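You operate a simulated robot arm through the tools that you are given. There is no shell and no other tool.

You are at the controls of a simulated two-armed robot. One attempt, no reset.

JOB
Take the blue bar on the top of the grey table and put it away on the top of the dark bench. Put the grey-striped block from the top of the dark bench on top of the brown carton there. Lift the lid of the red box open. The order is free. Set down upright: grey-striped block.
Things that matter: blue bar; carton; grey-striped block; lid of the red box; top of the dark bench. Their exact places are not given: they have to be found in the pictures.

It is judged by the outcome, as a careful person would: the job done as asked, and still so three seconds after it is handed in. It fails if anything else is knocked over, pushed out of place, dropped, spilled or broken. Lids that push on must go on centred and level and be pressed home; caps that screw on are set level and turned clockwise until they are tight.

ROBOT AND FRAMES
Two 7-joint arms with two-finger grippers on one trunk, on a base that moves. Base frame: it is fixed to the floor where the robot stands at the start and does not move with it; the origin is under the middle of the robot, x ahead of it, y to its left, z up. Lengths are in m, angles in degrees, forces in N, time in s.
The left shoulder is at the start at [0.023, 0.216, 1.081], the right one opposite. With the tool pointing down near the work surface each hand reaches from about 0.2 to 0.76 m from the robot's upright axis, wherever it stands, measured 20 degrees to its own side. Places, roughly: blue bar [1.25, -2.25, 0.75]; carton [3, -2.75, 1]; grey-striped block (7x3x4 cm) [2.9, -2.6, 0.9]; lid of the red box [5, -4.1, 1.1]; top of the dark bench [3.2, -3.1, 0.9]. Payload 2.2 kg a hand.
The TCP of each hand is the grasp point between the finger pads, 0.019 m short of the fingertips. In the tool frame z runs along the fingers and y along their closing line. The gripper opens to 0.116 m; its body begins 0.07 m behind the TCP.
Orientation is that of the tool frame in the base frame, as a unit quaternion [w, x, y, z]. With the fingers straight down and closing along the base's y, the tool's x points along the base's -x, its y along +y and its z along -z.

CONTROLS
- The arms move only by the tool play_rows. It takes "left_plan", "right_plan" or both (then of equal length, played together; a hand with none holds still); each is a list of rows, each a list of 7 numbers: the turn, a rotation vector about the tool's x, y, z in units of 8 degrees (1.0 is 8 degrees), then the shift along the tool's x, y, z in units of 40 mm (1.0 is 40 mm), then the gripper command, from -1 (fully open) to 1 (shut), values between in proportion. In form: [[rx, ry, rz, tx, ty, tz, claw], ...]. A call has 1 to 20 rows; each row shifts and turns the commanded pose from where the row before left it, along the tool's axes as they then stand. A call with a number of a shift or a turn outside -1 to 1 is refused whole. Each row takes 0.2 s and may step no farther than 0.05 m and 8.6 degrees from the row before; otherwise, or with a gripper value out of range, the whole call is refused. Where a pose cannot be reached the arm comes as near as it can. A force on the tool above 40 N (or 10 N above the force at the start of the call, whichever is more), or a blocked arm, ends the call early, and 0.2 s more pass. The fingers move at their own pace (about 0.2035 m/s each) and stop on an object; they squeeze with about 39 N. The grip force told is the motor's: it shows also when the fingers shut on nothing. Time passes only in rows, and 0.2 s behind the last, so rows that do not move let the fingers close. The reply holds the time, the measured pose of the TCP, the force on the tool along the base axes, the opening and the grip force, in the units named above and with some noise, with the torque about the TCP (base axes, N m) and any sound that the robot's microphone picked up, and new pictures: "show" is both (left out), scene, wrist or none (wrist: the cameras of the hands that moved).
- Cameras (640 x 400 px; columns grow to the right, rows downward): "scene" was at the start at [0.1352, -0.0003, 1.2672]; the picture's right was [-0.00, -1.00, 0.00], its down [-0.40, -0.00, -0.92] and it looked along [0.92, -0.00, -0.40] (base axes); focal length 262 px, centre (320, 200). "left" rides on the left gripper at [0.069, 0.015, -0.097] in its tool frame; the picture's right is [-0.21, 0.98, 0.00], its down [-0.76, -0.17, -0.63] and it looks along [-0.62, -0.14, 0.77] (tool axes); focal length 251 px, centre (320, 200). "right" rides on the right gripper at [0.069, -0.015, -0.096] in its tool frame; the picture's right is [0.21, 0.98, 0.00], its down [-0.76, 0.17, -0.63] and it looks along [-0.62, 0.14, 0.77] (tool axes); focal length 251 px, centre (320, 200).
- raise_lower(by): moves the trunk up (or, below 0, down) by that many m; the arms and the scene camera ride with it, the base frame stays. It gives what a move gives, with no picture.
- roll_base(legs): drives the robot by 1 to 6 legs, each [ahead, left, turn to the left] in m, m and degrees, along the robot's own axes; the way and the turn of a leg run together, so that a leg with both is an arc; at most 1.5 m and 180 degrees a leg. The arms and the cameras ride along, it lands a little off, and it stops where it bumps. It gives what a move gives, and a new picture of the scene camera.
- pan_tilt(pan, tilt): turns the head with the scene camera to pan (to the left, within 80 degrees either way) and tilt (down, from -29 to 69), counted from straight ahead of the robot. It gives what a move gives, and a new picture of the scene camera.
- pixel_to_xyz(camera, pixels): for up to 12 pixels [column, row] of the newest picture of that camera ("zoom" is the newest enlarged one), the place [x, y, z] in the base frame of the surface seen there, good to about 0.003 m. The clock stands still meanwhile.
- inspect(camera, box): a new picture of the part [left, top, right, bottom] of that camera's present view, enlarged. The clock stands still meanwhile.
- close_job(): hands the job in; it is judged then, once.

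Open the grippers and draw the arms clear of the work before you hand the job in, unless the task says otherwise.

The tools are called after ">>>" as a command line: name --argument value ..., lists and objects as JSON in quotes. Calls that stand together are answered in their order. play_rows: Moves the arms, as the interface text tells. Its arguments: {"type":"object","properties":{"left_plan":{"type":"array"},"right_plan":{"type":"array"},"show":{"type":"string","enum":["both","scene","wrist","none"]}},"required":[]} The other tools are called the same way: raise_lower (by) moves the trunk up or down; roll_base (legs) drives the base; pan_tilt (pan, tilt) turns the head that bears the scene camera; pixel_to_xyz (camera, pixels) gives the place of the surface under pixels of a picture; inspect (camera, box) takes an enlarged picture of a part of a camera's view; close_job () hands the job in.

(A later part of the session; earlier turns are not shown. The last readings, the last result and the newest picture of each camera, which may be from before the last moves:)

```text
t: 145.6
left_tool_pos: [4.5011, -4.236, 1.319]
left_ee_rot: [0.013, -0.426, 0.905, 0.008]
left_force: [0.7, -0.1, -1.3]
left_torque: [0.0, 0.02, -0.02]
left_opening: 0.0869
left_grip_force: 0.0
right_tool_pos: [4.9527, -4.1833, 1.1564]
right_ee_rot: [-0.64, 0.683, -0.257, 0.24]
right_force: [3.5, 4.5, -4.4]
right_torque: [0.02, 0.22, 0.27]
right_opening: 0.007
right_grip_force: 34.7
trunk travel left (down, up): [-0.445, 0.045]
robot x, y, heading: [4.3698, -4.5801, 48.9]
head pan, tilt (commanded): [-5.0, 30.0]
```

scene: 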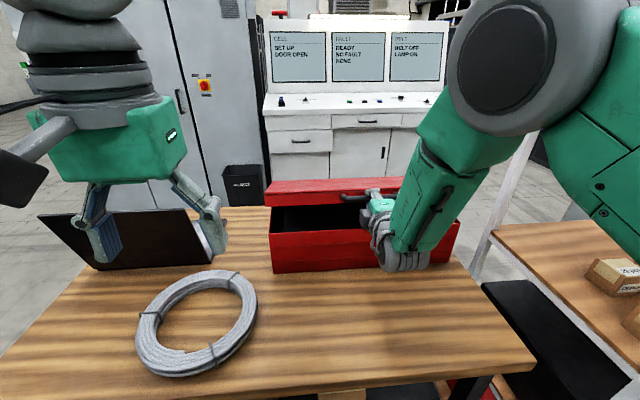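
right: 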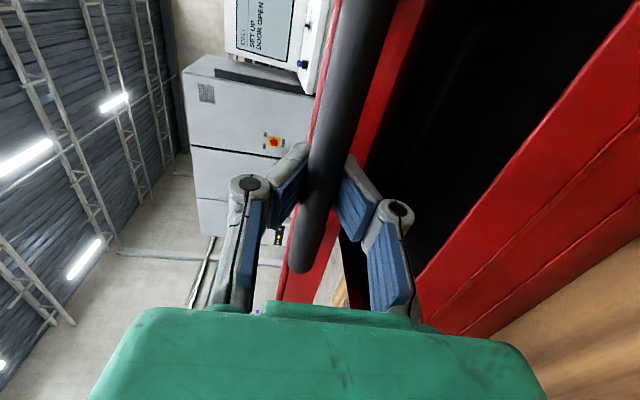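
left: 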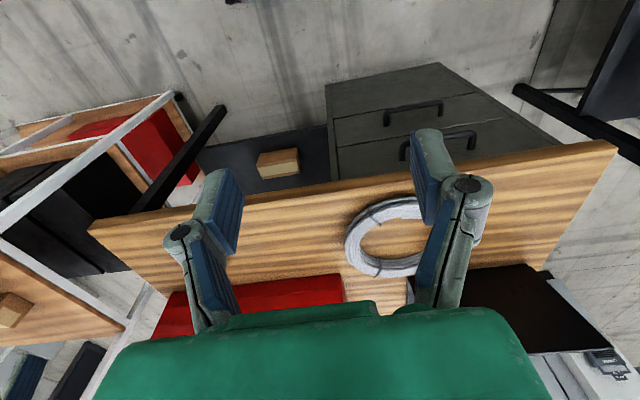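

The lid is opening (≈20°), with a light forward pull of about 6 N. I continue to about 40°, leading a little more forward.

>>> play_rows --right_plan '[[0, 0, 0, 0, -0.526, 0.36, 1], [0, 0, 0, 0, -0.503, 0.29, 1], [0, 0, 0, 0, -0.479, 0.33, 1], [0, 0, 0, 0, -0.451, 0.37, 1]]'

```text
t: 146.6
left_tool_pos: [4.4993, -4.2382, 1.3199]
left_ee_rot: [0.013, -0.427, 0.904, 0.007]
left_force: [0.8, 0.7, 0.2]
left_torque: [0.01, -0.01, 0.02]
left_opening: 0.0871
left_grip_force: 0.1
right_tool_pos: [4.9915, -4.1405, 1.2321]
right_ee_rot: [-0.641, 0.682, -0.257, 0.241]
right_force: [-1.8, -0.9, 0.5]
right_torque: [0.06, 0.09, -0.37]
right_opening: 0.0058
right_grip_force: 30.0
trunk travel left (down, up): [-0.445, 0.045]
robot x, y, heading: [4.3664, -4.5843, 48.8]
head pan, tilt (commanded): [-5.0, 30.0]
```

scene: 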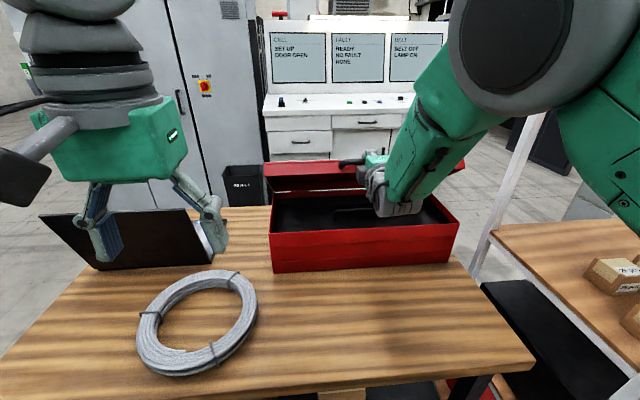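
right: 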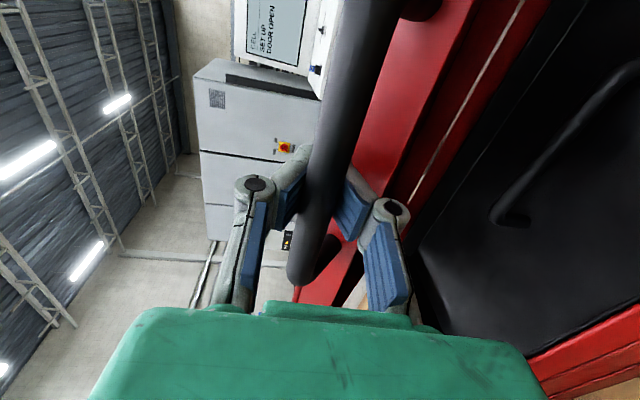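

Forces are near zero at about 40°, but the opening shrank to 5.8 mm, so I check where the bar sits between the pads.

>>> inspect --camera "right" --box '[220, 120, 420, 280]'

>>> pixel_to_xyz --camera "right" --pixels '[[325, 190], [315, 230], [335, 150], [350, 100], [365, 40], [300, 270], [400, 10], [430, 40]]'

>>> inspect --camera "scene" --box '[255, 120, 479, 260]'

```text
2.50 times, centred on (320, 200) of right
```

zoom: 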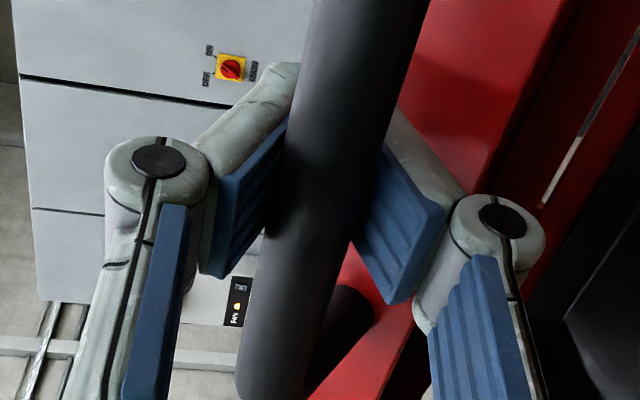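

```text
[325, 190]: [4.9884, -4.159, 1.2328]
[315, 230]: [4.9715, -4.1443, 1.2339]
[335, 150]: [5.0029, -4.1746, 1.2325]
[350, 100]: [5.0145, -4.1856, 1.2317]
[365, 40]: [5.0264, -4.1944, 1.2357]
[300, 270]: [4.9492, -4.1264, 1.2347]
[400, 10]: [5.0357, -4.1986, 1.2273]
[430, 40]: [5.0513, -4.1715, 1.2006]
```

```text
2.86 times, centred on (367, 190) of scene
```

zoom: 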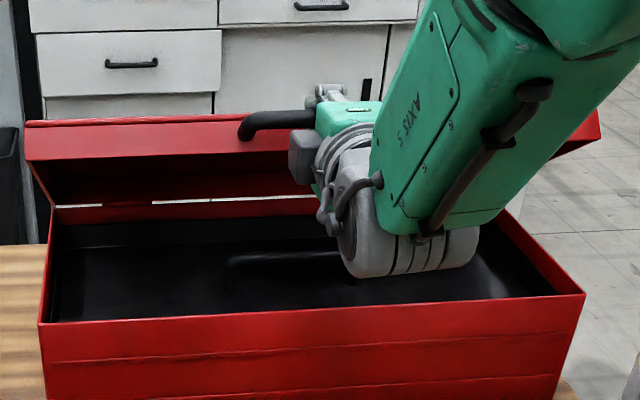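

The bar is still well between the pads (≈8 mm on the palm side of the TCP), matching my arc model. I continue to about 60°.

>>> play_rows --right_plan '[[0, 0, 0, 0, -0.416, 0.37, 1], [0, 0, 0, 0, -0.383, 0.41, 1], [0, 0, 0, 0, -0.343, 0.45, 1], [0, 0, 0, 0, -0.302, 0.48, 1]]'

```text
t: 147.6
left_tool_pos: [4.5009, -4.2375, 1.3187]
left_ee_rot: [0.013, -0.425, 0.905, 0.007]
left_force: [0.8, 0.4, 0.3]
left_torque: [-0.03, 0.0, -0.01]
left_opening: 0.0868
left_grip_force: 0.1
right_tool_pos: [5.0393, -4.0879, 1.2822]
right_ee_rot: [-0.64, 0.682, -0.259, 0.24]
right_force: [1.1, 1.1, -0.9]
right_torque: [0.09, -0.02, 0.0]
right_opening: 0.0
right_grip_force: 28.9
trunk travel left (down, up): [-0.445, 0.045]
robot x, y, heading: [4.3678, -4.5795, 48.8]
head pan, tilt (commanded): [-5.0, 30.0]
```

scene: 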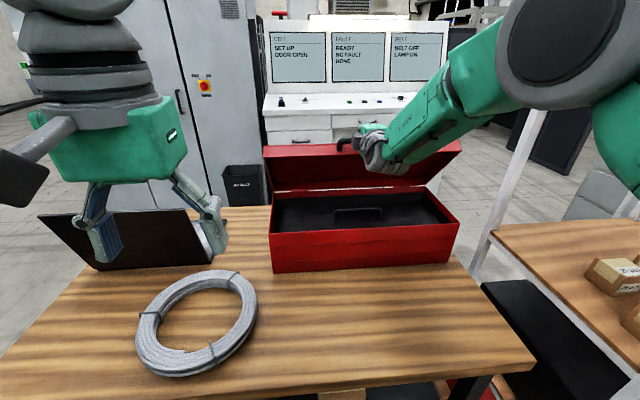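
right: 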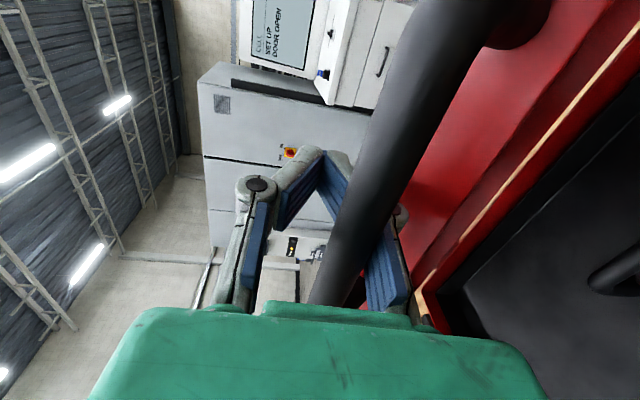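

The fingers have shut fully (opening 0), so the bar slid out from between the pads toward the palm. I look closely at where the bar and lid are now.

>>> inspect --camera "right" --box '[200, 100, 480, 310]'

>>> pixel_to_xyz --camera "right" --pixels '[[340, 240], [380, 180], [430, 80], [350, 280], [360, 220], [470, 20], [480, 100], [460, 200]]'

>>> inspect --camera "scene" --box '[255, 110, 479, 250]'

```text
1.90 times, centred on (340, 205) of right
```

zoom: 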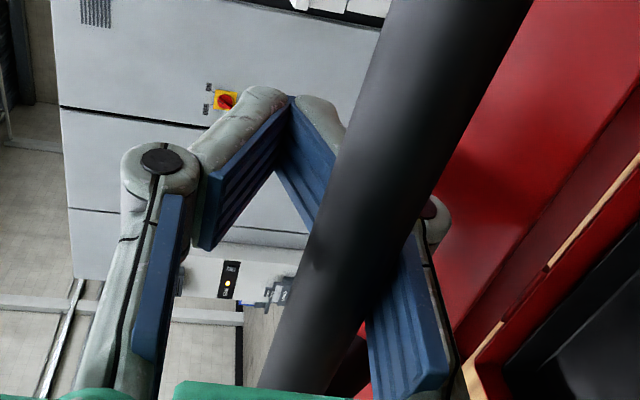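

```text
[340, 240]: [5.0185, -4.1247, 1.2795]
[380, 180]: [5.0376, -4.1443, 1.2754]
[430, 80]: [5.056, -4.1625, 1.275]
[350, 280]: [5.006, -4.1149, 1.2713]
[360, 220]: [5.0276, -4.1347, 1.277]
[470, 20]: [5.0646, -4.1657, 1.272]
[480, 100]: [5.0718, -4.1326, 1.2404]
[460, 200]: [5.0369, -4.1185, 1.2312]
```

```text
2.86 times, centred on (367, 180) of scene
```

zoom: 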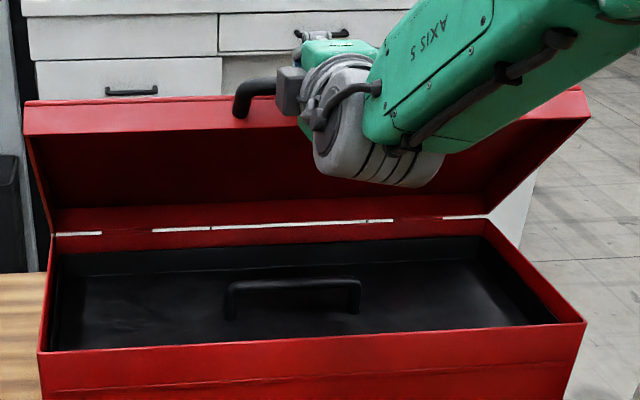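

The bar is now caged in the diamond between the closed fingertips and the palm, so the lid (≈53° open) is still held. I continue the arc with it caged, to about 70°.

>>> play_rows --right_plan '[[0, 0, 0, 0, -0.29, 0.42, 1], [0, 0, 0, 0, -0.283, 0.496, 1], [0, 0, 0, 0, -0.234, 0.519, 1], [0, 0, 0, 0, -0.185, 0.54, 1]]'

```text
t: 148.6
left_tool_pos: [4.5002, -4.2359, 1.3195]
left_ee_rot: [0.012, -0.425, 0.905, 0.007]
left_force: [0.2, 0.1, 0.0]
left_torque: [-0.01, 0.03, 0.0]
left_opening: 0.0871
left_grip_force: 0.0
right_tool_pos: [5.0949, -4.0242, 1.3172]
right_ee_rot: [-0.641, 0.682, -0.258, 0.239]
right_force: [0.0, -0.1, 0.4]
right_torque: [0.02, -0.02, -0.06]
right_opening: 0.0001
right_grip_force: 28.7
trunk travel left (down, up): [-0.445, 0.045]
robot x, y, heading: [4.3691, -4.5801, 49.0]
head pan, tilt (commanded): [-5.0, 30.0]
```

scene: 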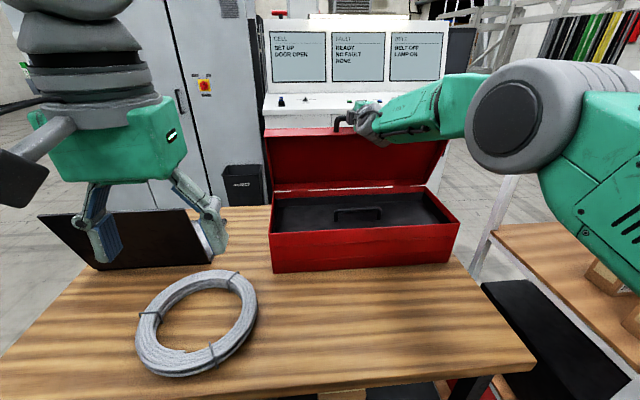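
right: 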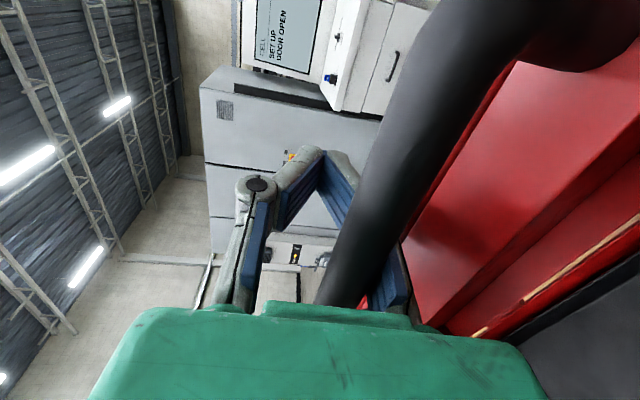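

The lid follows with almost no force. I measure the lid's present position.

>>> inspect --camera "scene" --box '[255, 90, 479, 230]'

>>> pixel_to_xyz --camera "scene" --pixels '[[266, 133], [300, 150], [300, 170], [280, 187], [420, 150], [445, 142], [430, 175], [350, 122], [300, 132], [300, 189], [337, 124]]'

```text
2.86 times, centred on (367, 160) of scene
```

zoom: 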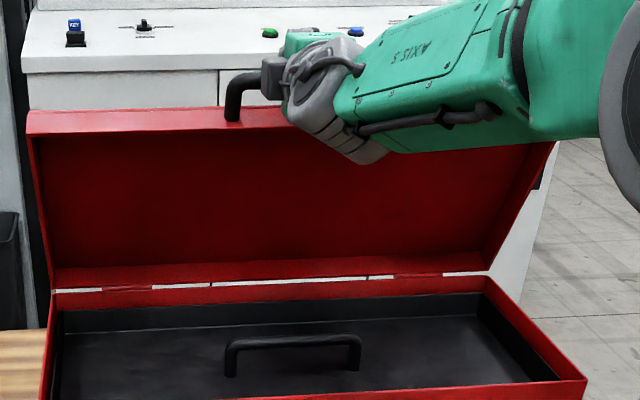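

```text
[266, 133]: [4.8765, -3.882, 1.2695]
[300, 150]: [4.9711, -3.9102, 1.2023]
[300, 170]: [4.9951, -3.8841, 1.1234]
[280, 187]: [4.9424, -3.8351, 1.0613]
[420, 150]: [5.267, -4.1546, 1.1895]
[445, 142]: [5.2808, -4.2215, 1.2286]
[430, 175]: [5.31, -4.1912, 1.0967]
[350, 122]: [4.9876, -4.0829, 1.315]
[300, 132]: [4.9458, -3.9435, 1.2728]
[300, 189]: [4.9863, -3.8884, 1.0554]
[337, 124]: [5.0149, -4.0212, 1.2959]
```

The lid stands at about 66° with the bar now near the palm. I push on along the arc to see how far the arm reaches.

>>> play_rows --right_plan '[[0, 0, 0, 0, -0.195, 0.477, 1], [0, 0, 0, 0, -0.158, 0.492, 1], [0, 0, 0, 0, -0.123, 0.499, 1]]'

```text
t: 149.4
left_tool_pos: [4.5011, -4.2367, 1.3197]
left_ee_rot: [0.012, -0.425, 0.905, 0.007]
left_force: [0.9, -0.6, -0.3]
left_torque: [0.04, 0.02, 0.01]
left_opening: 0.0871
left_grip_force: 0.1
right_tool_pos: [5.107, -4.0082, 1.3237]
right_ee_rot: [-0.64, 0.683, -0.258, 0.239]
right_force: [0.7, -0.7, -4.4]
right_torque: [0.21, -0.11, 0.1]
right_opening: 0.0001
right_grip_force: 28.5
right hand out of reach, approached as far as the arm can: row 2, 3
trunk travel left (down, up): [-0.445, 0.045]
robot x, y, heading: [4.3678, -4.5793, 48.9]
head pan, tilt (commanded): [-5.0, 30.0]
```

scene: 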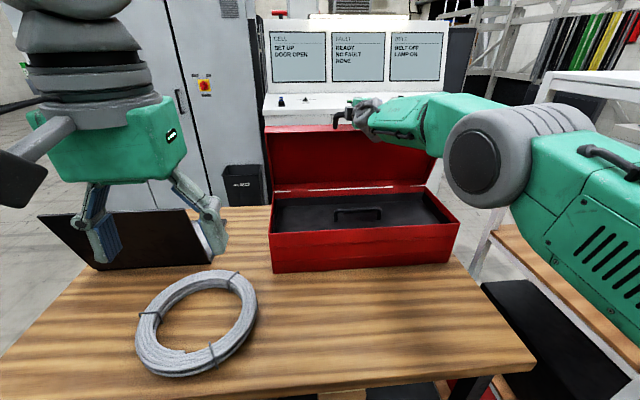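
right: 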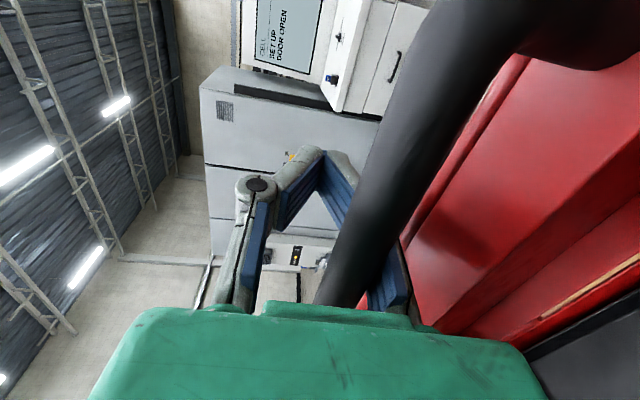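

The arm is at full reach (TCP a≈0.315) with the lid near 72°. I now roll the base ahead in a small 3 cm step, which pushes the lid on, and check that the base really moves.

>>> roll_base --legs '[[0.03, 0, 0]]'

```text
t: 150.2
left_tool_pos: [4.5179, -4.218, 1.3212]
left_ee_rot: [0.015, -0.425, 0.905, 0.008]
left_force: [0.3, 0.3, 0.2]
left_torque: [0.0, -0.01, 0.01]
left_opening: 0.0871
left_grip_force: 0.0
right_tool_pos: [5.1227, -3.9873, 1.3261]
right_ee_rot: [-0.641, 0.683, -0.257, 0.239]
right_force: [-2.1, 0.7, -5.2]
right_torque: [0.23, -0.06, -0.13]
right_opening: 0.0
right_grip_force: 28.0
trunk travel left (down, up): [-0.445, 0.045]
robot x, y, heading: [4.3852, -4.5611, 49.2]
head pan, tilt (commanded): [-5.0, 30.0]
```

scene: 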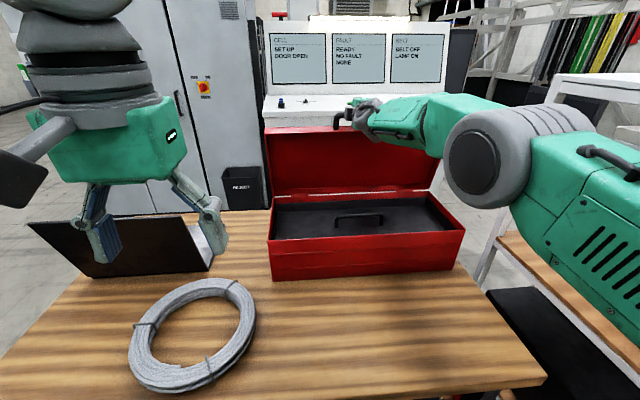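

The base moved as commanded without bumping. Another 3 cm.

>>> roll_base --legs '[[0.03, 0, 0]]'

>>> pixel_to_xyz --camera "scene" --pixels '[[300, 150], [300, 170], [290, 140], [290, 180]]'

```text
t: 151.0
left_tool_pos: [4.5336, -4.1987, 1.322]
left_ee_rot: [0.017, -0.426, 0.905, 0.008]
left_force: [-0.3, 0.4, -0.6]
left_torque: [0.02, 0.03, 0.01]
left_opening: 0.0871
left_grip_force: 0.1
right_tool_pos: [5.1392, -3.9645, 1.3307]
right_ee_rot: [-0.642, 0.681, -0.257, 0.239]
right_force: [-1.7, 1.7, -4.6]
right_torque: [0.18, -0.07, -0.08]
right_opening: 0.0002
right_grip_force: 28.8
trunk travel left (down, up): [-0.445, 0.045]
robot x, y, heading: [4.407, -4.533, 49.2]
head pan, tilt (commanded): [-5.0, 30.0]
```

scene: 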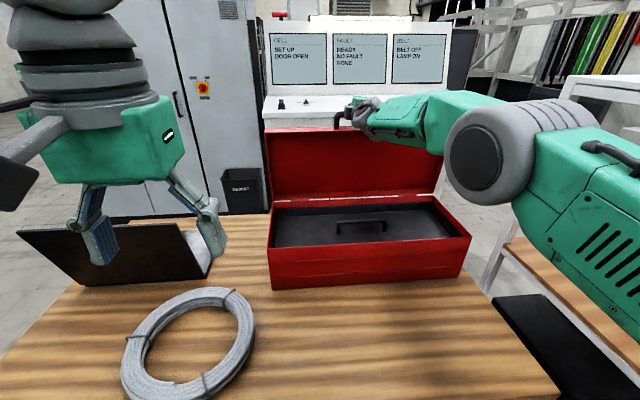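

```text
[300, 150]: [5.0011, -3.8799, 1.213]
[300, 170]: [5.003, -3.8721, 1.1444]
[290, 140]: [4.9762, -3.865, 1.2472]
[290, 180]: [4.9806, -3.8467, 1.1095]
```

The lid is at about 83°. The hand sits ~1.5 cm higher than the bar's arc (−4.6 N), so I ease it down, then roll another 3 cm.

>>> play_rows --right_plan '[[0, 0, 0, 0, 0.2, 0, 1], [0, 0, 0, 0, 0.15, 0, 1]]' --show "wrist"

>>> roll_base --legs '[[0.03, 0, 0]]'

>>> pixel_to_xyz --camera "scene" --pixels '[[300, 150], [300, 170], [290, 140], [290, 180]]'

```text
t: 151.6
left_tool_pos: [4.5339, -4.1991, 1.3218]
left_ee_rot: [0.017, -0.427, 0.904, 0.008]
left_force: [-0.5, -0.6, -0.7]
left_torque: [0.0, -0.01, -0.02]
left_opening: 0.0871
left_grip_force: 0.1
right_tool_pos: [5.1386, -3.9646, 1.3179]
right_ee_rot: [-0.642, 0.682, -0.257, 0.237]
right_force: [-0.3, -0.4, -0.3]
right_torque: [0.01, 0.01, 0.03]
right_opening: 0.0002
right_grip_force: 28.8
trunk travel left (down, up): [-0.445, 0.045]
robot x, y, heading: [4.4088, -4.5316, 48.9]
head pan, tilt (commanded): [-5.0, 30.0]
```

right: 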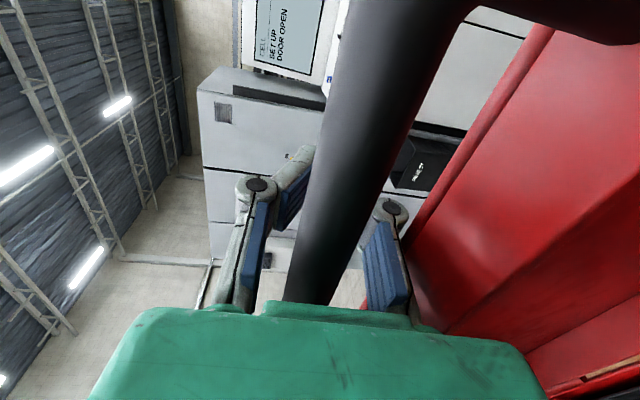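

```text
t: 152.5
left_tool_pos: [4.5507, -4.1796, 1.3257]
left_ee_rot: [0.019, -0.425, 0.905, 0.009]
left_force: [0.4, 0.2, -0.2]
left_torque: [-0.02, 0.0, -0.02]
left_opening: 0.0869
left_grip_force: 0.0
right_tool_pos: [5.1561, -3.9452, 1.3197]
right_ee_rot: [-0.642, 0.681, -0.258, 0.239]
right_force: [-0.6, -0.9, 0.0]
right_torque: [-0.02, 0.01, -0.02]
right_opening: 0.0
right_grip_force: 28.4
trunk travel left (down, up): [-0.445, 0.045]
robot x, y, heading: [4.4236, -4.5095, 49.1]
head pan, tilt (commanded): [-5.0, 30.0]
```

scene: 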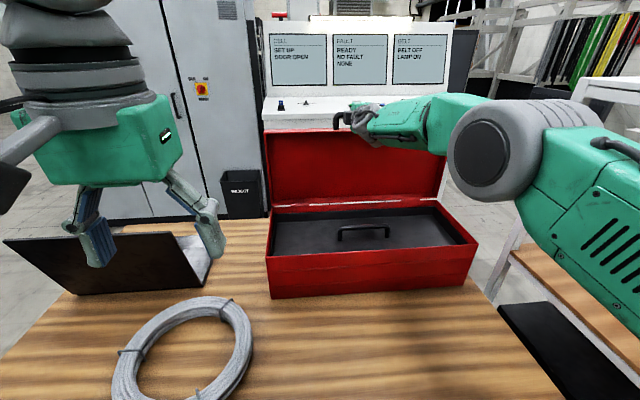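

```text
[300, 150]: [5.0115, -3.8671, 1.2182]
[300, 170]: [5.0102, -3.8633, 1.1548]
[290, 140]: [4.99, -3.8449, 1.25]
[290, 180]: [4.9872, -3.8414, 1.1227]
```

The lid is now about 89–90° and its weight is past the hinge line. The robot seems pitched up by ≈0.8°, so I check that the desk, box and items have not been shoved by the base.

>>> inspect --camera "scene" --box '[230, 190, 500, 320]'

>>> pixel_to_xyz --camera "scene" --pixels '[[271, 296], [473, 279], [268, 252], [474, 242], [230, 300], [120, 350], [560, 398], [300, 340]]'

```text
2.37 times, centred on (365, 255) of scene
```

zoom: 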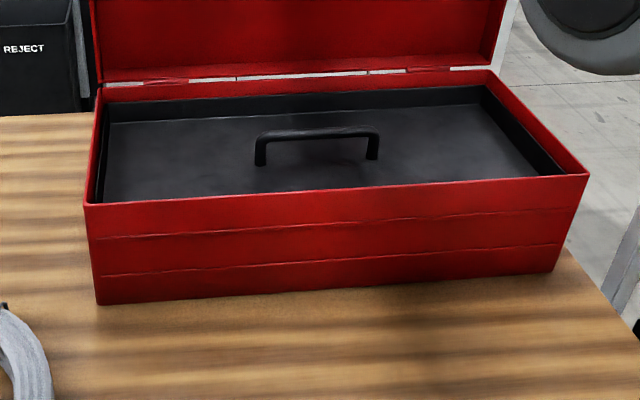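

```text
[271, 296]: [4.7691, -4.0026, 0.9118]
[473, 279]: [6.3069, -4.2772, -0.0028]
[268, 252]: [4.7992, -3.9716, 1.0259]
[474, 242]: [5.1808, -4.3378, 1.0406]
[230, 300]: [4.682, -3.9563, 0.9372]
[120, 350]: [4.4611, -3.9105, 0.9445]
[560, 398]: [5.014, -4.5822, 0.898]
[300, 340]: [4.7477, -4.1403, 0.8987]
```

Nothing on the desk has moved. I push forward 1 cm more with the arm to see whether the lid goes on past vertical.

>>> play_rows --right_plan '[[0, 0, 0, 0, 0.1, 0.15, 1], [0, 0, 0, 0, 0.05, 0.15, 1], [0, 0, 0, 0, 0, 0, 1]]'

>>> pixel_to_xyz --camera "scene" --pixels '[[300, 150], [300, 170], [290, 140], [290, 180], [320, 145], [320, 185]]'

```text
t: 153.3
left_tool_pos: [4.5515, -4.1784, 1.3211]
left_ee_rot: [0.014, -0.425, 0.905, 0.006]
left_force: [-0.2, 0.5, 0.8]
left_torque: [0.0, 0.01, 0.04]
left_opening: 0.0871
left_grip_force: 0.0
right_tool_pos: [5.1661, -3.9309, 1.3129]
right_ee_rot: [-0.642, 0.682, -0.256, 0.238]
right_force: [0.6, 1.9, 2.5]
right_torque: [0.0, 0.04, -0.01]
right_opening: 0.0
right_grip_force: 28.4
trunk travel left (down, up): [-0.445, 0.045]
robot x, y, heading: [4.4273, -4.5097, 48.8]
head pan, tilt (commanded): [-5.0, 30.0]
```

scene: 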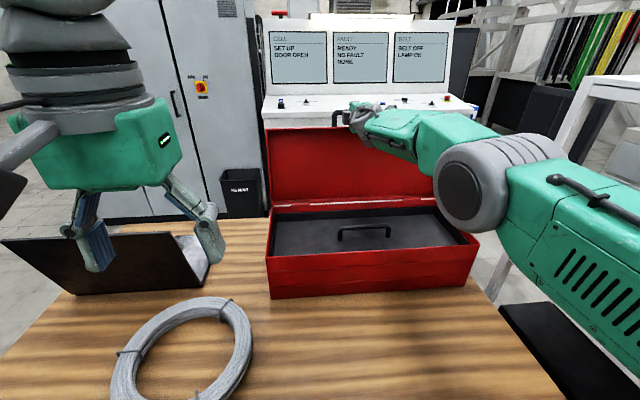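
right: 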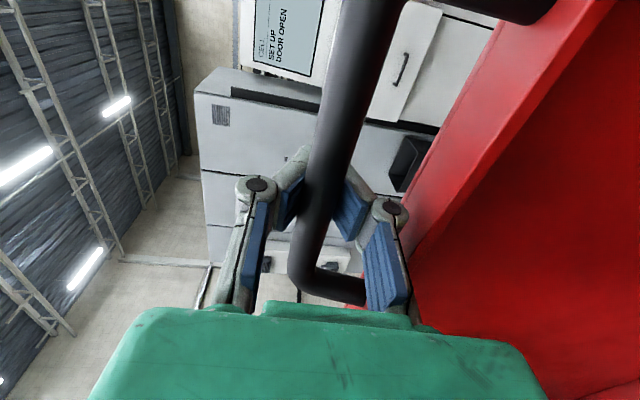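

```text
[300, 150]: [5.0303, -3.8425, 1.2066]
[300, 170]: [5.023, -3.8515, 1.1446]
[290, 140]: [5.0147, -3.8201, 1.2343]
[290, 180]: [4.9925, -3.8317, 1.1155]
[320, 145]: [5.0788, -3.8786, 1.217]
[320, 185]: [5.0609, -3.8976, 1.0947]
```

The lid has gone past vertical (≈101°) and now leans lightly on my fingers (≈2 N forward). To let it down gently onto its stop I roll ahead another 2.5 cm and read the force.

>>> roll_base --legs '[[0.025, 0, 0]]'

>>> pixel_to_xyz --camera "scene" --pixels '[[300, 150], [300, 175], [290, 140], [290, 180], [320, 145], [320, 185]]'

```text
t: 154.1
left_tool_pos: [4.5652, -4.1635, 1.3215]
left_ee_rot: [0.016, -0.425, 0.905, 0.007]
left_force: [-0.3, -0.8, 0.9]
left_torque: [0.03, 0.0, 0.04]
left_opening: 0.087
left_grip_force: 0.0
right_tool_pos: [5.1789, -3.9167, 1.3167]
right_ee_rot: [-0.645, 0.68, -0.255, 0.24]
right_force: [-0.9, -0.3, 1.1]
right_torque: [-0.01, 0.0, 0.01]
right_opening: 0.0
right_grip_force: 28.2
trunk travel left (down, up): [-0.445, 0.045]
robot x, y, heading: [4.4434, -4.4931, 48.8]
head pan, tilt (commanded): [-5.0, 30.0]
```

scene: 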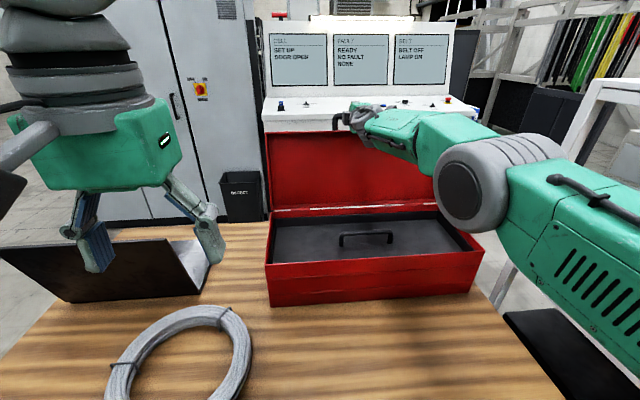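

```text
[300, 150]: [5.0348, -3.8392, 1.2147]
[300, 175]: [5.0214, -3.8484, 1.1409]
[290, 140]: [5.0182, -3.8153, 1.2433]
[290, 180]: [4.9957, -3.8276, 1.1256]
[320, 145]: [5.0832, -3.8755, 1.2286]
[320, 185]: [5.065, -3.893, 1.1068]
```

The lid stayed at ≈101.6° while my hand moved on and the force vanished, so it rests on its stop past vertical. I check where the bar lies in the fingers before opening them.

>>> inspect --camera "right" --box '[180, 90, 500, 330]'

>>> pixel_to_xyz --camera "right" --pixels '[[320, 200], [335, 120], [305, 250], [395, 210], [355, 205], [255, 185], [430, 200], [460, 120], [420, 260], [370, 180]]'

```text
1.67 times, centred on (340, 210) of right
```

zoom: 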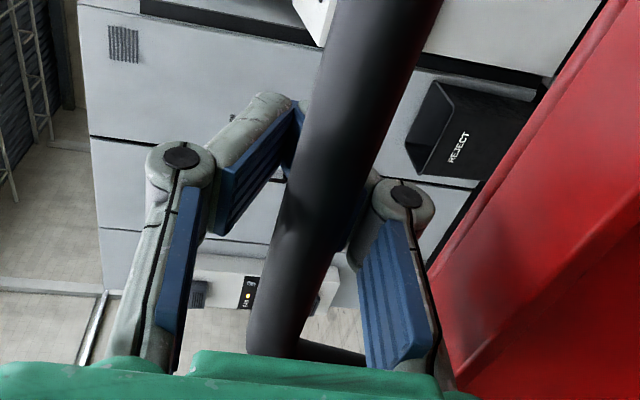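

```text
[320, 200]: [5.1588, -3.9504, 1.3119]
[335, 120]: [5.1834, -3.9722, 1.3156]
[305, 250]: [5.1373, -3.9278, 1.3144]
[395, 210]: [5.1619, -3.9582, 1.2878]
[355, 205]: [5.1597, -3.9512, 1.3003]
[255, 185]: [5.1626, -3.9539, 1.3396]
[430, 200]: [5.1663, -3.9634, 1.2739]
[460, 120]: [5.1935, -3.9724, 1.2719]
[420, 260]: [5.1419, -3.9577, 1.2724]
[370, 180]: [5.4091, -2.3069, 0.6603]
```

The bar's centre is ≈(a 0.399, z 1.308), with ≈2.7 cm between it and the lid's edge (z≈1.273). I open the fingers in steps while raising the hand equally, so that the lower finger stays in that gap.

>>> play_rows --right_plan '[[0, 0, 0, 0, -0.15, -0.03, 0.655], [0, 0, 0, 0, -0.175, -0.03, 0.31], [0, 0, 0, 0, -0.175, -0.03, -0.034], [0, 0, 0, 0, -0.175, -0.03, -0.379]]'

```text
t: 155.1
left_tool_pos: [4.5655, -4.1624, 1.3171]
left_ee_rot: [0.01, -0.425, 0.905, 0.006]
left_force: [0.5, 0.8, 0.1]
left_torque: [-0.02, 0.0, -0.02]
left_opening: 0.0867
left_grip_force: 0.1
right_tool_pos: [5.1817, -3.9142, 1.3431]
right_ee_rot: [-0.644, 0.68, -0.256, 0.238]
right_force: [1.1, 0.7, -2.9]
right_torque: [0.05, -0.06, 0.06]
right_opening: 0.0809
right_grip_force: 1.0
trunk travel left (down, up): [-0.445, 0.045]
robot x, y, heading: [4.4435, -4.494, 49.0]
head pan, tilt (commanded): [-5.0, 30.0]
```

scene: 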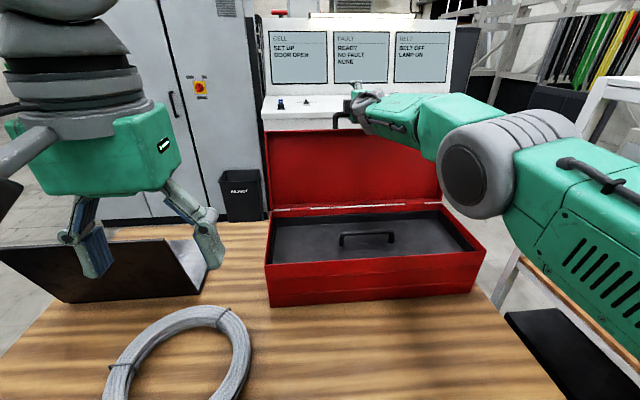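
right: 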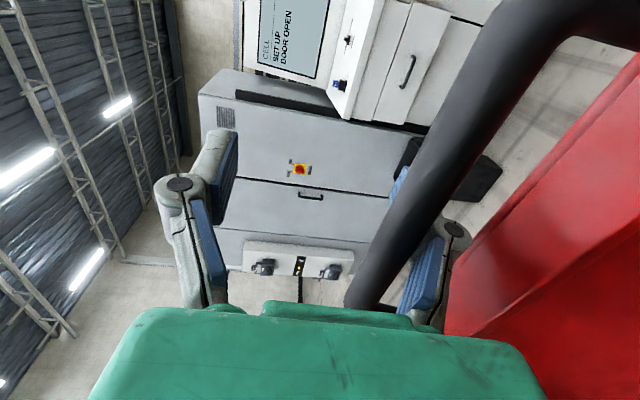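

The fingers are open to 8 cm with the bar just above the lower finger. I open the rest of the way, with slightly less raise.

>>> play_rows --right_plan '[[0, 0, 0, 0, -0.1, 0, -0.724], [0, 0, 0, 0, -0.12, 0, -1], [0, 0, 0, 0, 0, 0, -1]]'

>>> pixel_to_xyz --camera "right" --pixels '[[400, 200], [380, 240], [420, 160], [455, 235], [440, 260], [500, 200], [480, 270], [450, 110]]'

>>> inspect --camera "right" --box '[240, 90, 560, 330]'

```text
t: 155.9
left_tool_pos: [4.5648, -4.163, 1.3187]
left_ee_rot: [0.009, -0.425, 0.905, 0.005]
left_force: [-0.1, -0.2, 0.4]
left_torque: [-0.01, 0.01, 0.01]
left_opening: 0.087
left_grip_force: 0.0
right_tool_pos: [5.1803, -3.9127, 1.3515]
right_ee_rot: [-0.643, 0.68, -0.256, 0.24]
right_force: [0.0, -0.8, 0.6]
right_torque: [-0.01, -0.02, 0.01]
right_opening: 0.1163
right_grip_force: 0.0
trunk travel left (down, up): [-0.445, 0.045]
robot x, y, heading: [4.4468, -4.493, 49.0]
head pan, tilt (commanded): [-5.0, 30.0]
```

scene: 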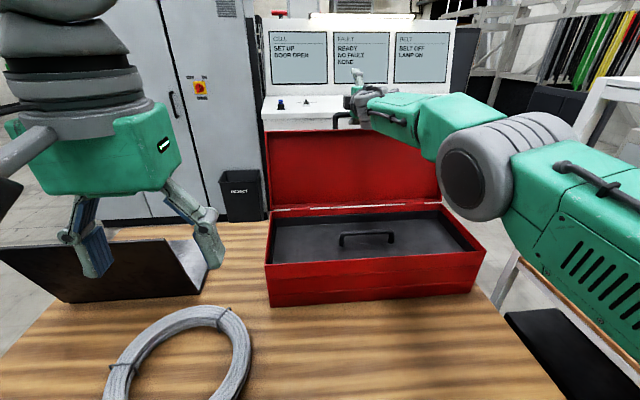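
right: 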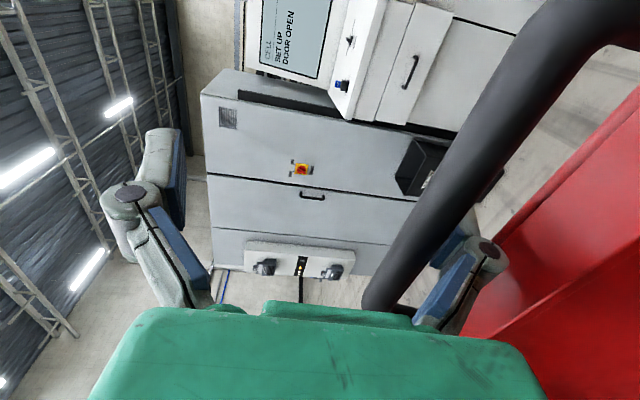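

```text
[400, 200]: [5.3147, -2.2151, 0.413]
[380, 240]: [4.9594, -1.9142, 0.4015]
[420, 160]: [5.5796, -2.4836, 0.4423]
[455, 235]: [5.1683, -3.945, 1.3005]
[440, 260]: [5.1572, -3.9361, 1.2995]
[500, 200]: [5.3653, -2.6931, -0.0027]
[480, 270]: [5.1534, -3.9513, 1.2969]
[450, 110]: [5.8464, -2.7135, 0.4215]
```

```text
1.67 times, centred on (400, 210) of right
```

zoom: 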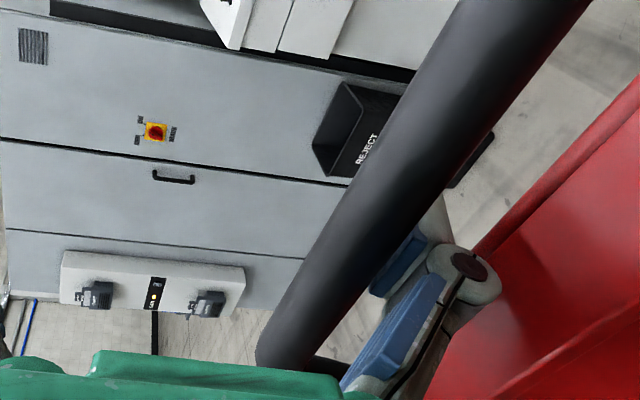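

The bar is free between the open fingers. I withdraw straight back in 1 cm steps and watch the force and the lid.

>>> play_rows --right_plan '[[0, 0, 0, 0, 0, -0.25, -1], [0, 0, 0, 0, 0, -0.25, -1], [0, 0, 0, 0, 0, -0.25, -1]]'

>>> pixel_to_xyz --camera "scene" --pixels '[[300, 150], [300, 175], [290, 140], [290, 180]]'

```text
t: 156.7
left_tool_pos: [4.5648, -4.1624, 1.3187]
left_ee_rot: [0.01, -0.425, 0.905, 0.004]
left_force: [-0.2, -0.8, -0.6]
left_torque: [0.02, -0.01, -0.01]
left_opening: 0.087
left_grip_force: 0.0
right_tool_pos: [5.1655, -3.9243, 1.353]
right_ee_rot: [-0.645, 0.68, -0.257, 0.238]
right_force: [-0.3, 0.1, -0.1]
right_torque: [-0.02, 0.01, -0.01]
right_opening: 0.116
right_grip_force: 0.0
right hand out of reach, approached as far as the arm can: row 1, 2
trunk travel left (down, up): [-0.445, 0.045]
robot x, y, heading: [4.4429, -4.4873, 49.0]
head pan, tilt (commanded): [-5.0, 30.0]
```

scene: 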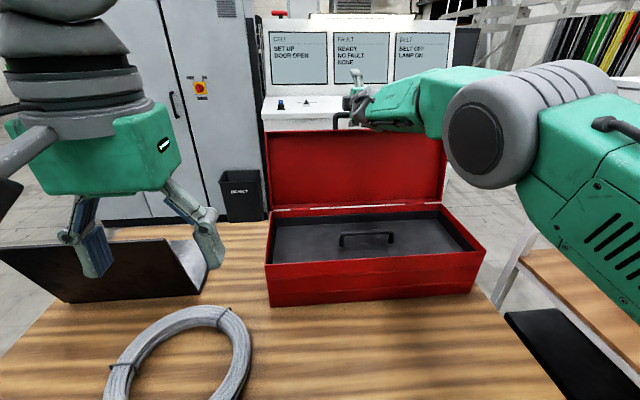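
right: 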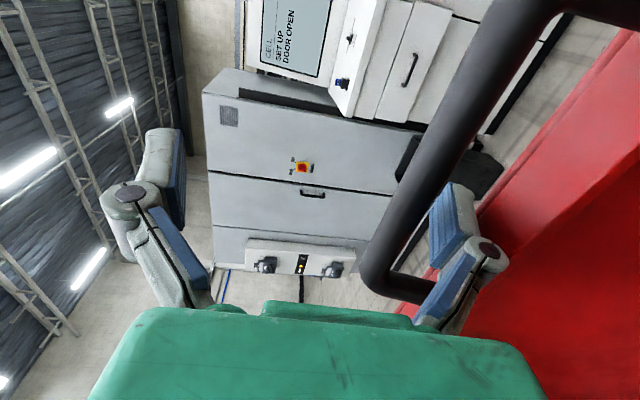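

```text
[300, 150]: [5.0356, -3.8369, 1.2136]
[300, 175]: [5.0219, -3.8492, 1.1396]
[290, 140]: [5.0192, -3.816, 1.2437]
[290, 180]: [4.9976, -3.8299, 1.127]
```

The lid has not moved and forces are nil. I keep withdrawing.

>>> play_rows --right_plan '[[0, 0, 0, 0, 0, -0.25, -1], [0, 0, 0, 0, 0, -0.3, -1], [0, 0, 0, 0, 0, -0.3, -1]]'

>>> pixel_to_xyz --camera "scene" --pixels '[[300, 150], [300, 175], [290, 140], [290, 180]]'

```text
t: 157.5
left_tool_pos: [4.566, -4.1621, 1.3193]
left_ee_rot: [0.009, -0.426, 0.905, 0.006]
left_force: [0.0, -0.3, 0.3]
left_torque: [0.0, -0.02, 0.0]
left_opening: 0.0869
left_grip_force: 0.0
right_tool_pos: [5.1428, -3.9516, 1.3526]
right_ee_rot: [-0.644, 0.681, -0.255, 0.24]
right_force: [-0.4, 0.1, -0.7]
right_torque: [-0.03, 0.0, -0.02]
right_opening: 0.1158
right_grip_force: 0.0
trunk travel left (down, up): [-0.445, 0.045]
robot x, y, heading: [4.4457, -4.4915, 48.8]
head pan, tilt (commanded): [-5.0, 30.0]
```

scene: 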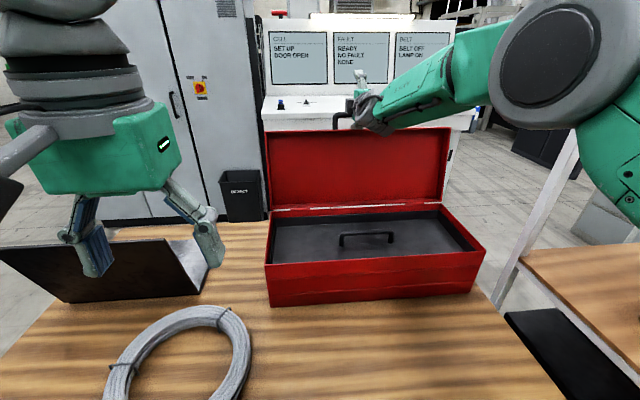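
right: 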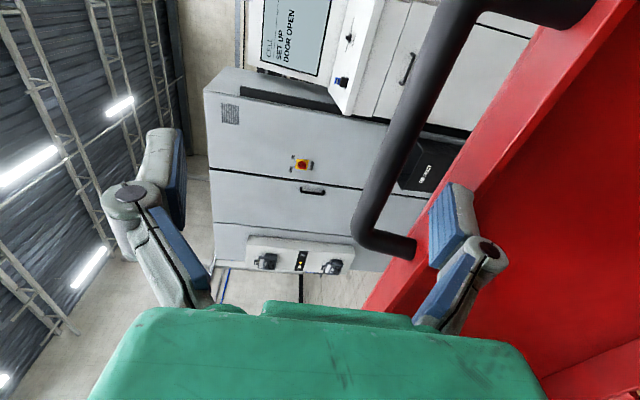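

```text
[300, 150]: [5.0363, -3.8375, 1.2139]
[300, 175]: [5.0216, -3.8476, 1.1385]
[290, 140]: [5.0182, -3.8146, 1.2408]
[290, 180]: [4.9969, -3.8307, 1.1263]
```

The fingertips are almost out from around the bar; the lid stays at ≈101°. I withdraw another 12 cm.

>>> play_rows --right_plan '[[0, 0, 0, 0, 0, -0.3, -1], [0, 0, 0, 0, 0, -0.4, -1], [0, 0, 0, 0, 0, -0.6, -1], [0, 0, 0, 0, 0, -0.9, -1], [0, 0, 0, 0, 0, -0.9, -1], [0, 0, 0, 0, 0, 0, -1]]'

>>> pixel_to_xyz --camera "scene" --pixels '[[300, 150], [300, 175], [290, 140], [290, 180]]'

```text
t: 158.9
left_tool_pos: [4.5678, -4.1614, 1.319]
left_ee_rot: [0.011, -0.425, 0.905, 0.006]
left_force: [0.4, 0.5, -0.9]
left_torque: [-0.02, -0.01, 0.05]
left_opening: 0.0869
left_grip_force: 0.1
right_tool_pos: [5.0645, -4.0461, 1.3576]
right_ee_rot: [-0.644, 0.681, -0.256, 0.238]
right_force: [0.0, 0.0, 0.0]
right_torque: [-0.02, -0.04, 0.0]
right_opening: 0.1159
right_grip_force: 0.1
trunk travel left (down, up): [-0.445, 0.045]
robot x, y, heading: [4.444, -4.4952, 48.9]
head pan, tilt (commanded): [-5.0, 30.0]
```

scene: 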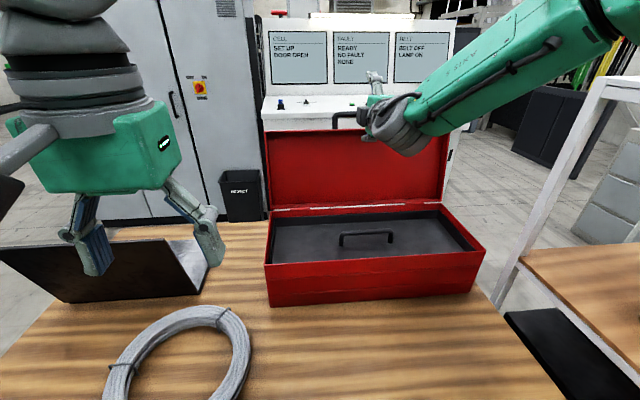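
right: 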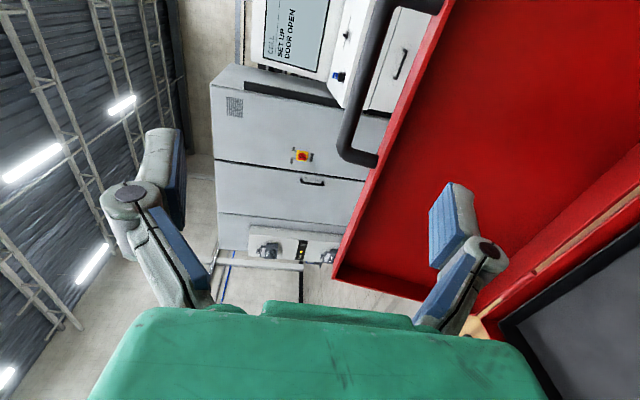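

```text
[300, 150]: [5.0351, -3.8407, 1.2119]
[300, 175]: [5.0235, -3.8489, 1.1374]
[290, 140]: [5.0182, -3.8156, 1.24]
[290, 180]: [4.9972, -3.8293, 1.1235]
```

The lid stands open on its own at ≈101°. I back the base away 0.4 m, taking both arms clear of the desk.

>>> roll_base --legs '[[-0.4, 0, 0]]'

>>> inspect --camera "scene" --box '[200, 80, 520, 280]'

```text
t: 161.4
left_tool_pos: [4.2977, -4.4699, 1.3187]
left_ee_rot: [0.01, -0.427, 0.904, 0.005]
left_force: [0.1, -0.1, -0.2]
left_torque: [0.0, 0.01, 0.03]
left_opening: 0.0871
left_grip_force: 0.0
right_tool_pos: [4.7932, -4.3508, 1.3574]
right_ee_rot: [-0.644, 0.682, -0.254, 0.237]
right_force: [0.4, -0.1, -0.4]
right_torque: [0.0, 0.01, -0.01]
right_opening: 0.1159
right_grip_force: 0.0
trunk travel left (down, up): [-0.445, 0.045]
robot x, y, heading: [4.1763, -4.7989, 49.1]
head pan, tilt (commanded): [-5.0, 30.0]
```

scene: 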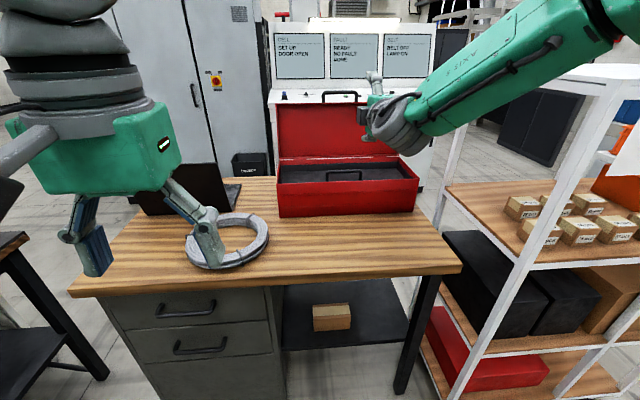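

```text
2.00 times, centred on (360, 180) of scene
```

zoom: 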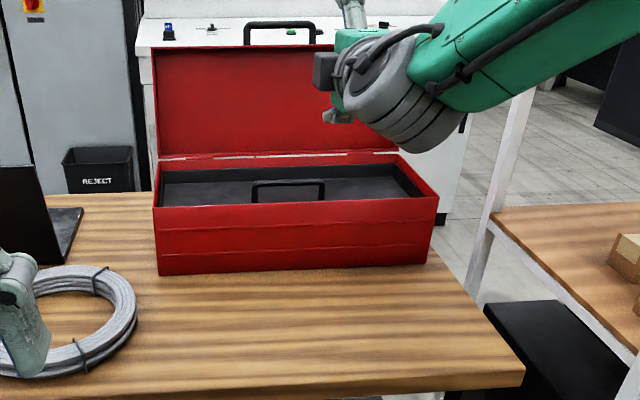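

The red box's lid stands open, and the coil, laptop and rack are undisturbed. I back off a bit more and look left to verify the block and bar on the bench.

>>> roll_base --legs '[[-0.18, 0, 0]]'

>>> pan_tilt --pan 78 --tilt 15

```text
t: 162.9
left_tool_pos: [4.1752, -4.6094, 1.3151]
left_ee_rot: [0.006, -0.43, 0.903, 0.003]
left_force: [-0.1, -0.4, 0.1]
left_torque: [-0.02, 0.0, 0.01]
left_opening: 0.0869
left_grip_force: 0.0
right_tool_pos: [4.6708, -4.486, 1.3583]
right_ee_rot: [-0.646, 0.681, -0.252, 0.236]
right_force: [0.5, -0.2, 0.9]
right_torque: [-0.01, 0.01, -0.01]
right_opening: 0.1161
right_grip_force: 0.1
trunk travel left (down, up): [-0.445, 0.045]
robot x, y, heading: [4.0588, -4.9387, 49.5]
head pan, tilt (commanded): [-5.0, 30.0]
```

scene: 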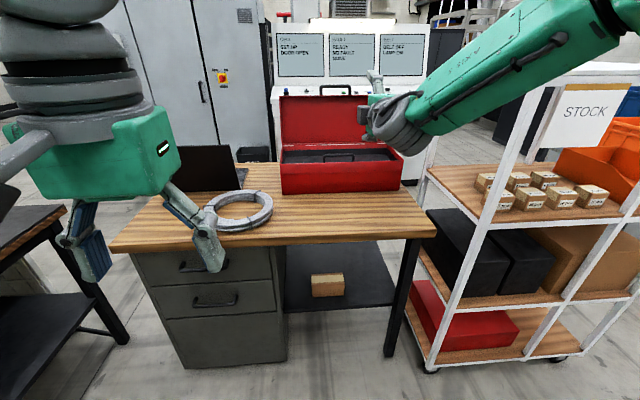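

```text
t: 164.5
left_tool_pos: [4.1703, -4.6145, 1.3145]
left_ee_rot: [0.004, -0.429, 0.903, 0.003]
left_force: [0.5, 0.0, -0.4]
left_torque: [0.02, 0.0, 0.0]
left_opening: 0.087
left_grip_force: 0.0
right_tool_pos: [4.6665, -4.4927, 1.3624]
right_ee_rot: [-0.647, 0.68, -0.253, 0.237]
right_force: [0.3, -0.4, 0.4]
right_torque: [-0.03, 0.03, -0.02]
right_opening: 0.1161
right_grip_force: 0.0
trunk travel left (down, up): [-0.445, 0.045]
robot x, y, heading: [4.058, -4.9434, 49.6]
head pan, tilt (commanded): [78.0, 15.0]
```

scene: 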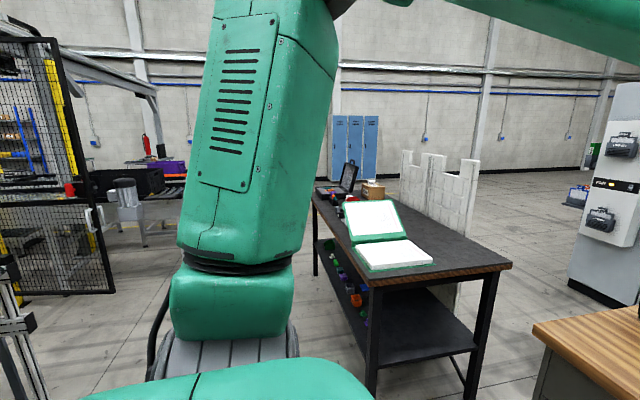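

The bench looks undisturbed from here; the carton is at (372,190). I enlarge that area, then also look to the right-rear to be sure the base has not touched the yellow stack.

>>> inspect --camera "scene" --box '[300, 140, 460, 240]'

>>> pan_tilt --pan -80 --tilt 35

```text
4.00 times, centred on (380, 190) of scene
```

zoom: 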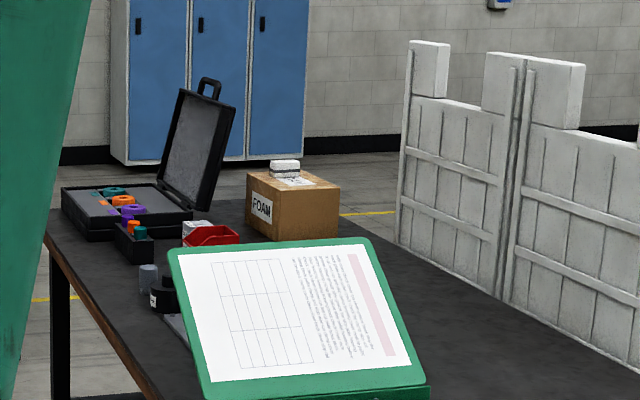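

```text
t: 167.0
left_tool_pos: [4.172, -4.6142, 1.3133]
left_ee_rot: [0.003, -0.43, 0.903, 0.002]
left_force: [-0.8, 0.6, 0.1]
left_torque: [-0.03, 0.0, -0.02]
left_opening: 0.0869
left_grip_force: 0.1
right_tool_pos: [4.6668, -4.4931, 1.3625]
right_ee_rot: [-0.647, 0.68, -0.253, 0.237]
right_force: [0.5, -0.7, 0.6]
right_torque: [-0.02, 0.01, 0.03]
right_opening: 0.1162
right_grip_force: 0.0
trunk travel left (down, up): [-0.445, 0.045]
robot x, y, heading: [4.0603, -4.9392, 49.8]
head pan, tilt (commanded): [-80.0, 35.0]
```

scene: 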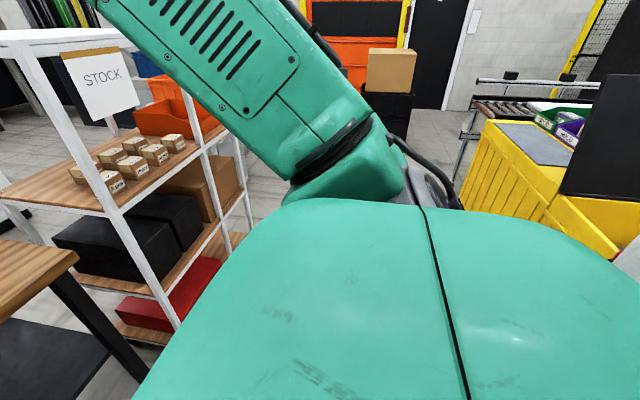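

The block is upright on the carton. The yellow stack is right behind; I measure how near it is.

>>> pixel_to_xyz --camera "scene" --pixels '[[490, 122], [545, 195], [610, 250], [630, 220], [470, 190], [560, 180], [600, 80], [575, 225], [625, 262], [440, 190]]'

>>> inspect --camera "scene" --box '[400, 60, 640, 290]'

```text
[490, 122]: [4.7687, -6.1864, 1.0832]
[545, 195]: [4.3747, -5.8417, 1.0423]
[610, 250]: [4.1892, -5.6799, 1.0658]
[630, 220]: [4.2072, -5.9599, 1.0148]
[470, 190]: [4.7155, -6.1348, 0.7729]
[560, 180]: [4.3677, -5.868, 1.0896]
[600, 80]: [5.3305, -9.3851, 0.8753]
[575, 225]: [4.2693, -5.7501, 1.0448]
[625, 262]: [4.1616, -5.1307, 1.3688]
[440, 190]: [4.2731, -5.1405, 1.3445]
```

```text
1.74 times, centred on (520, 175) of scene
```

zoom: 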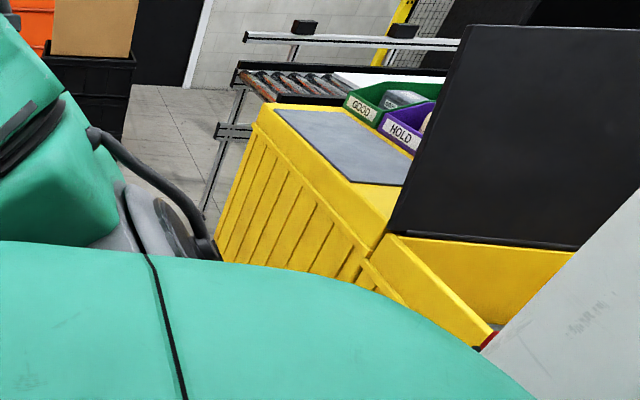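

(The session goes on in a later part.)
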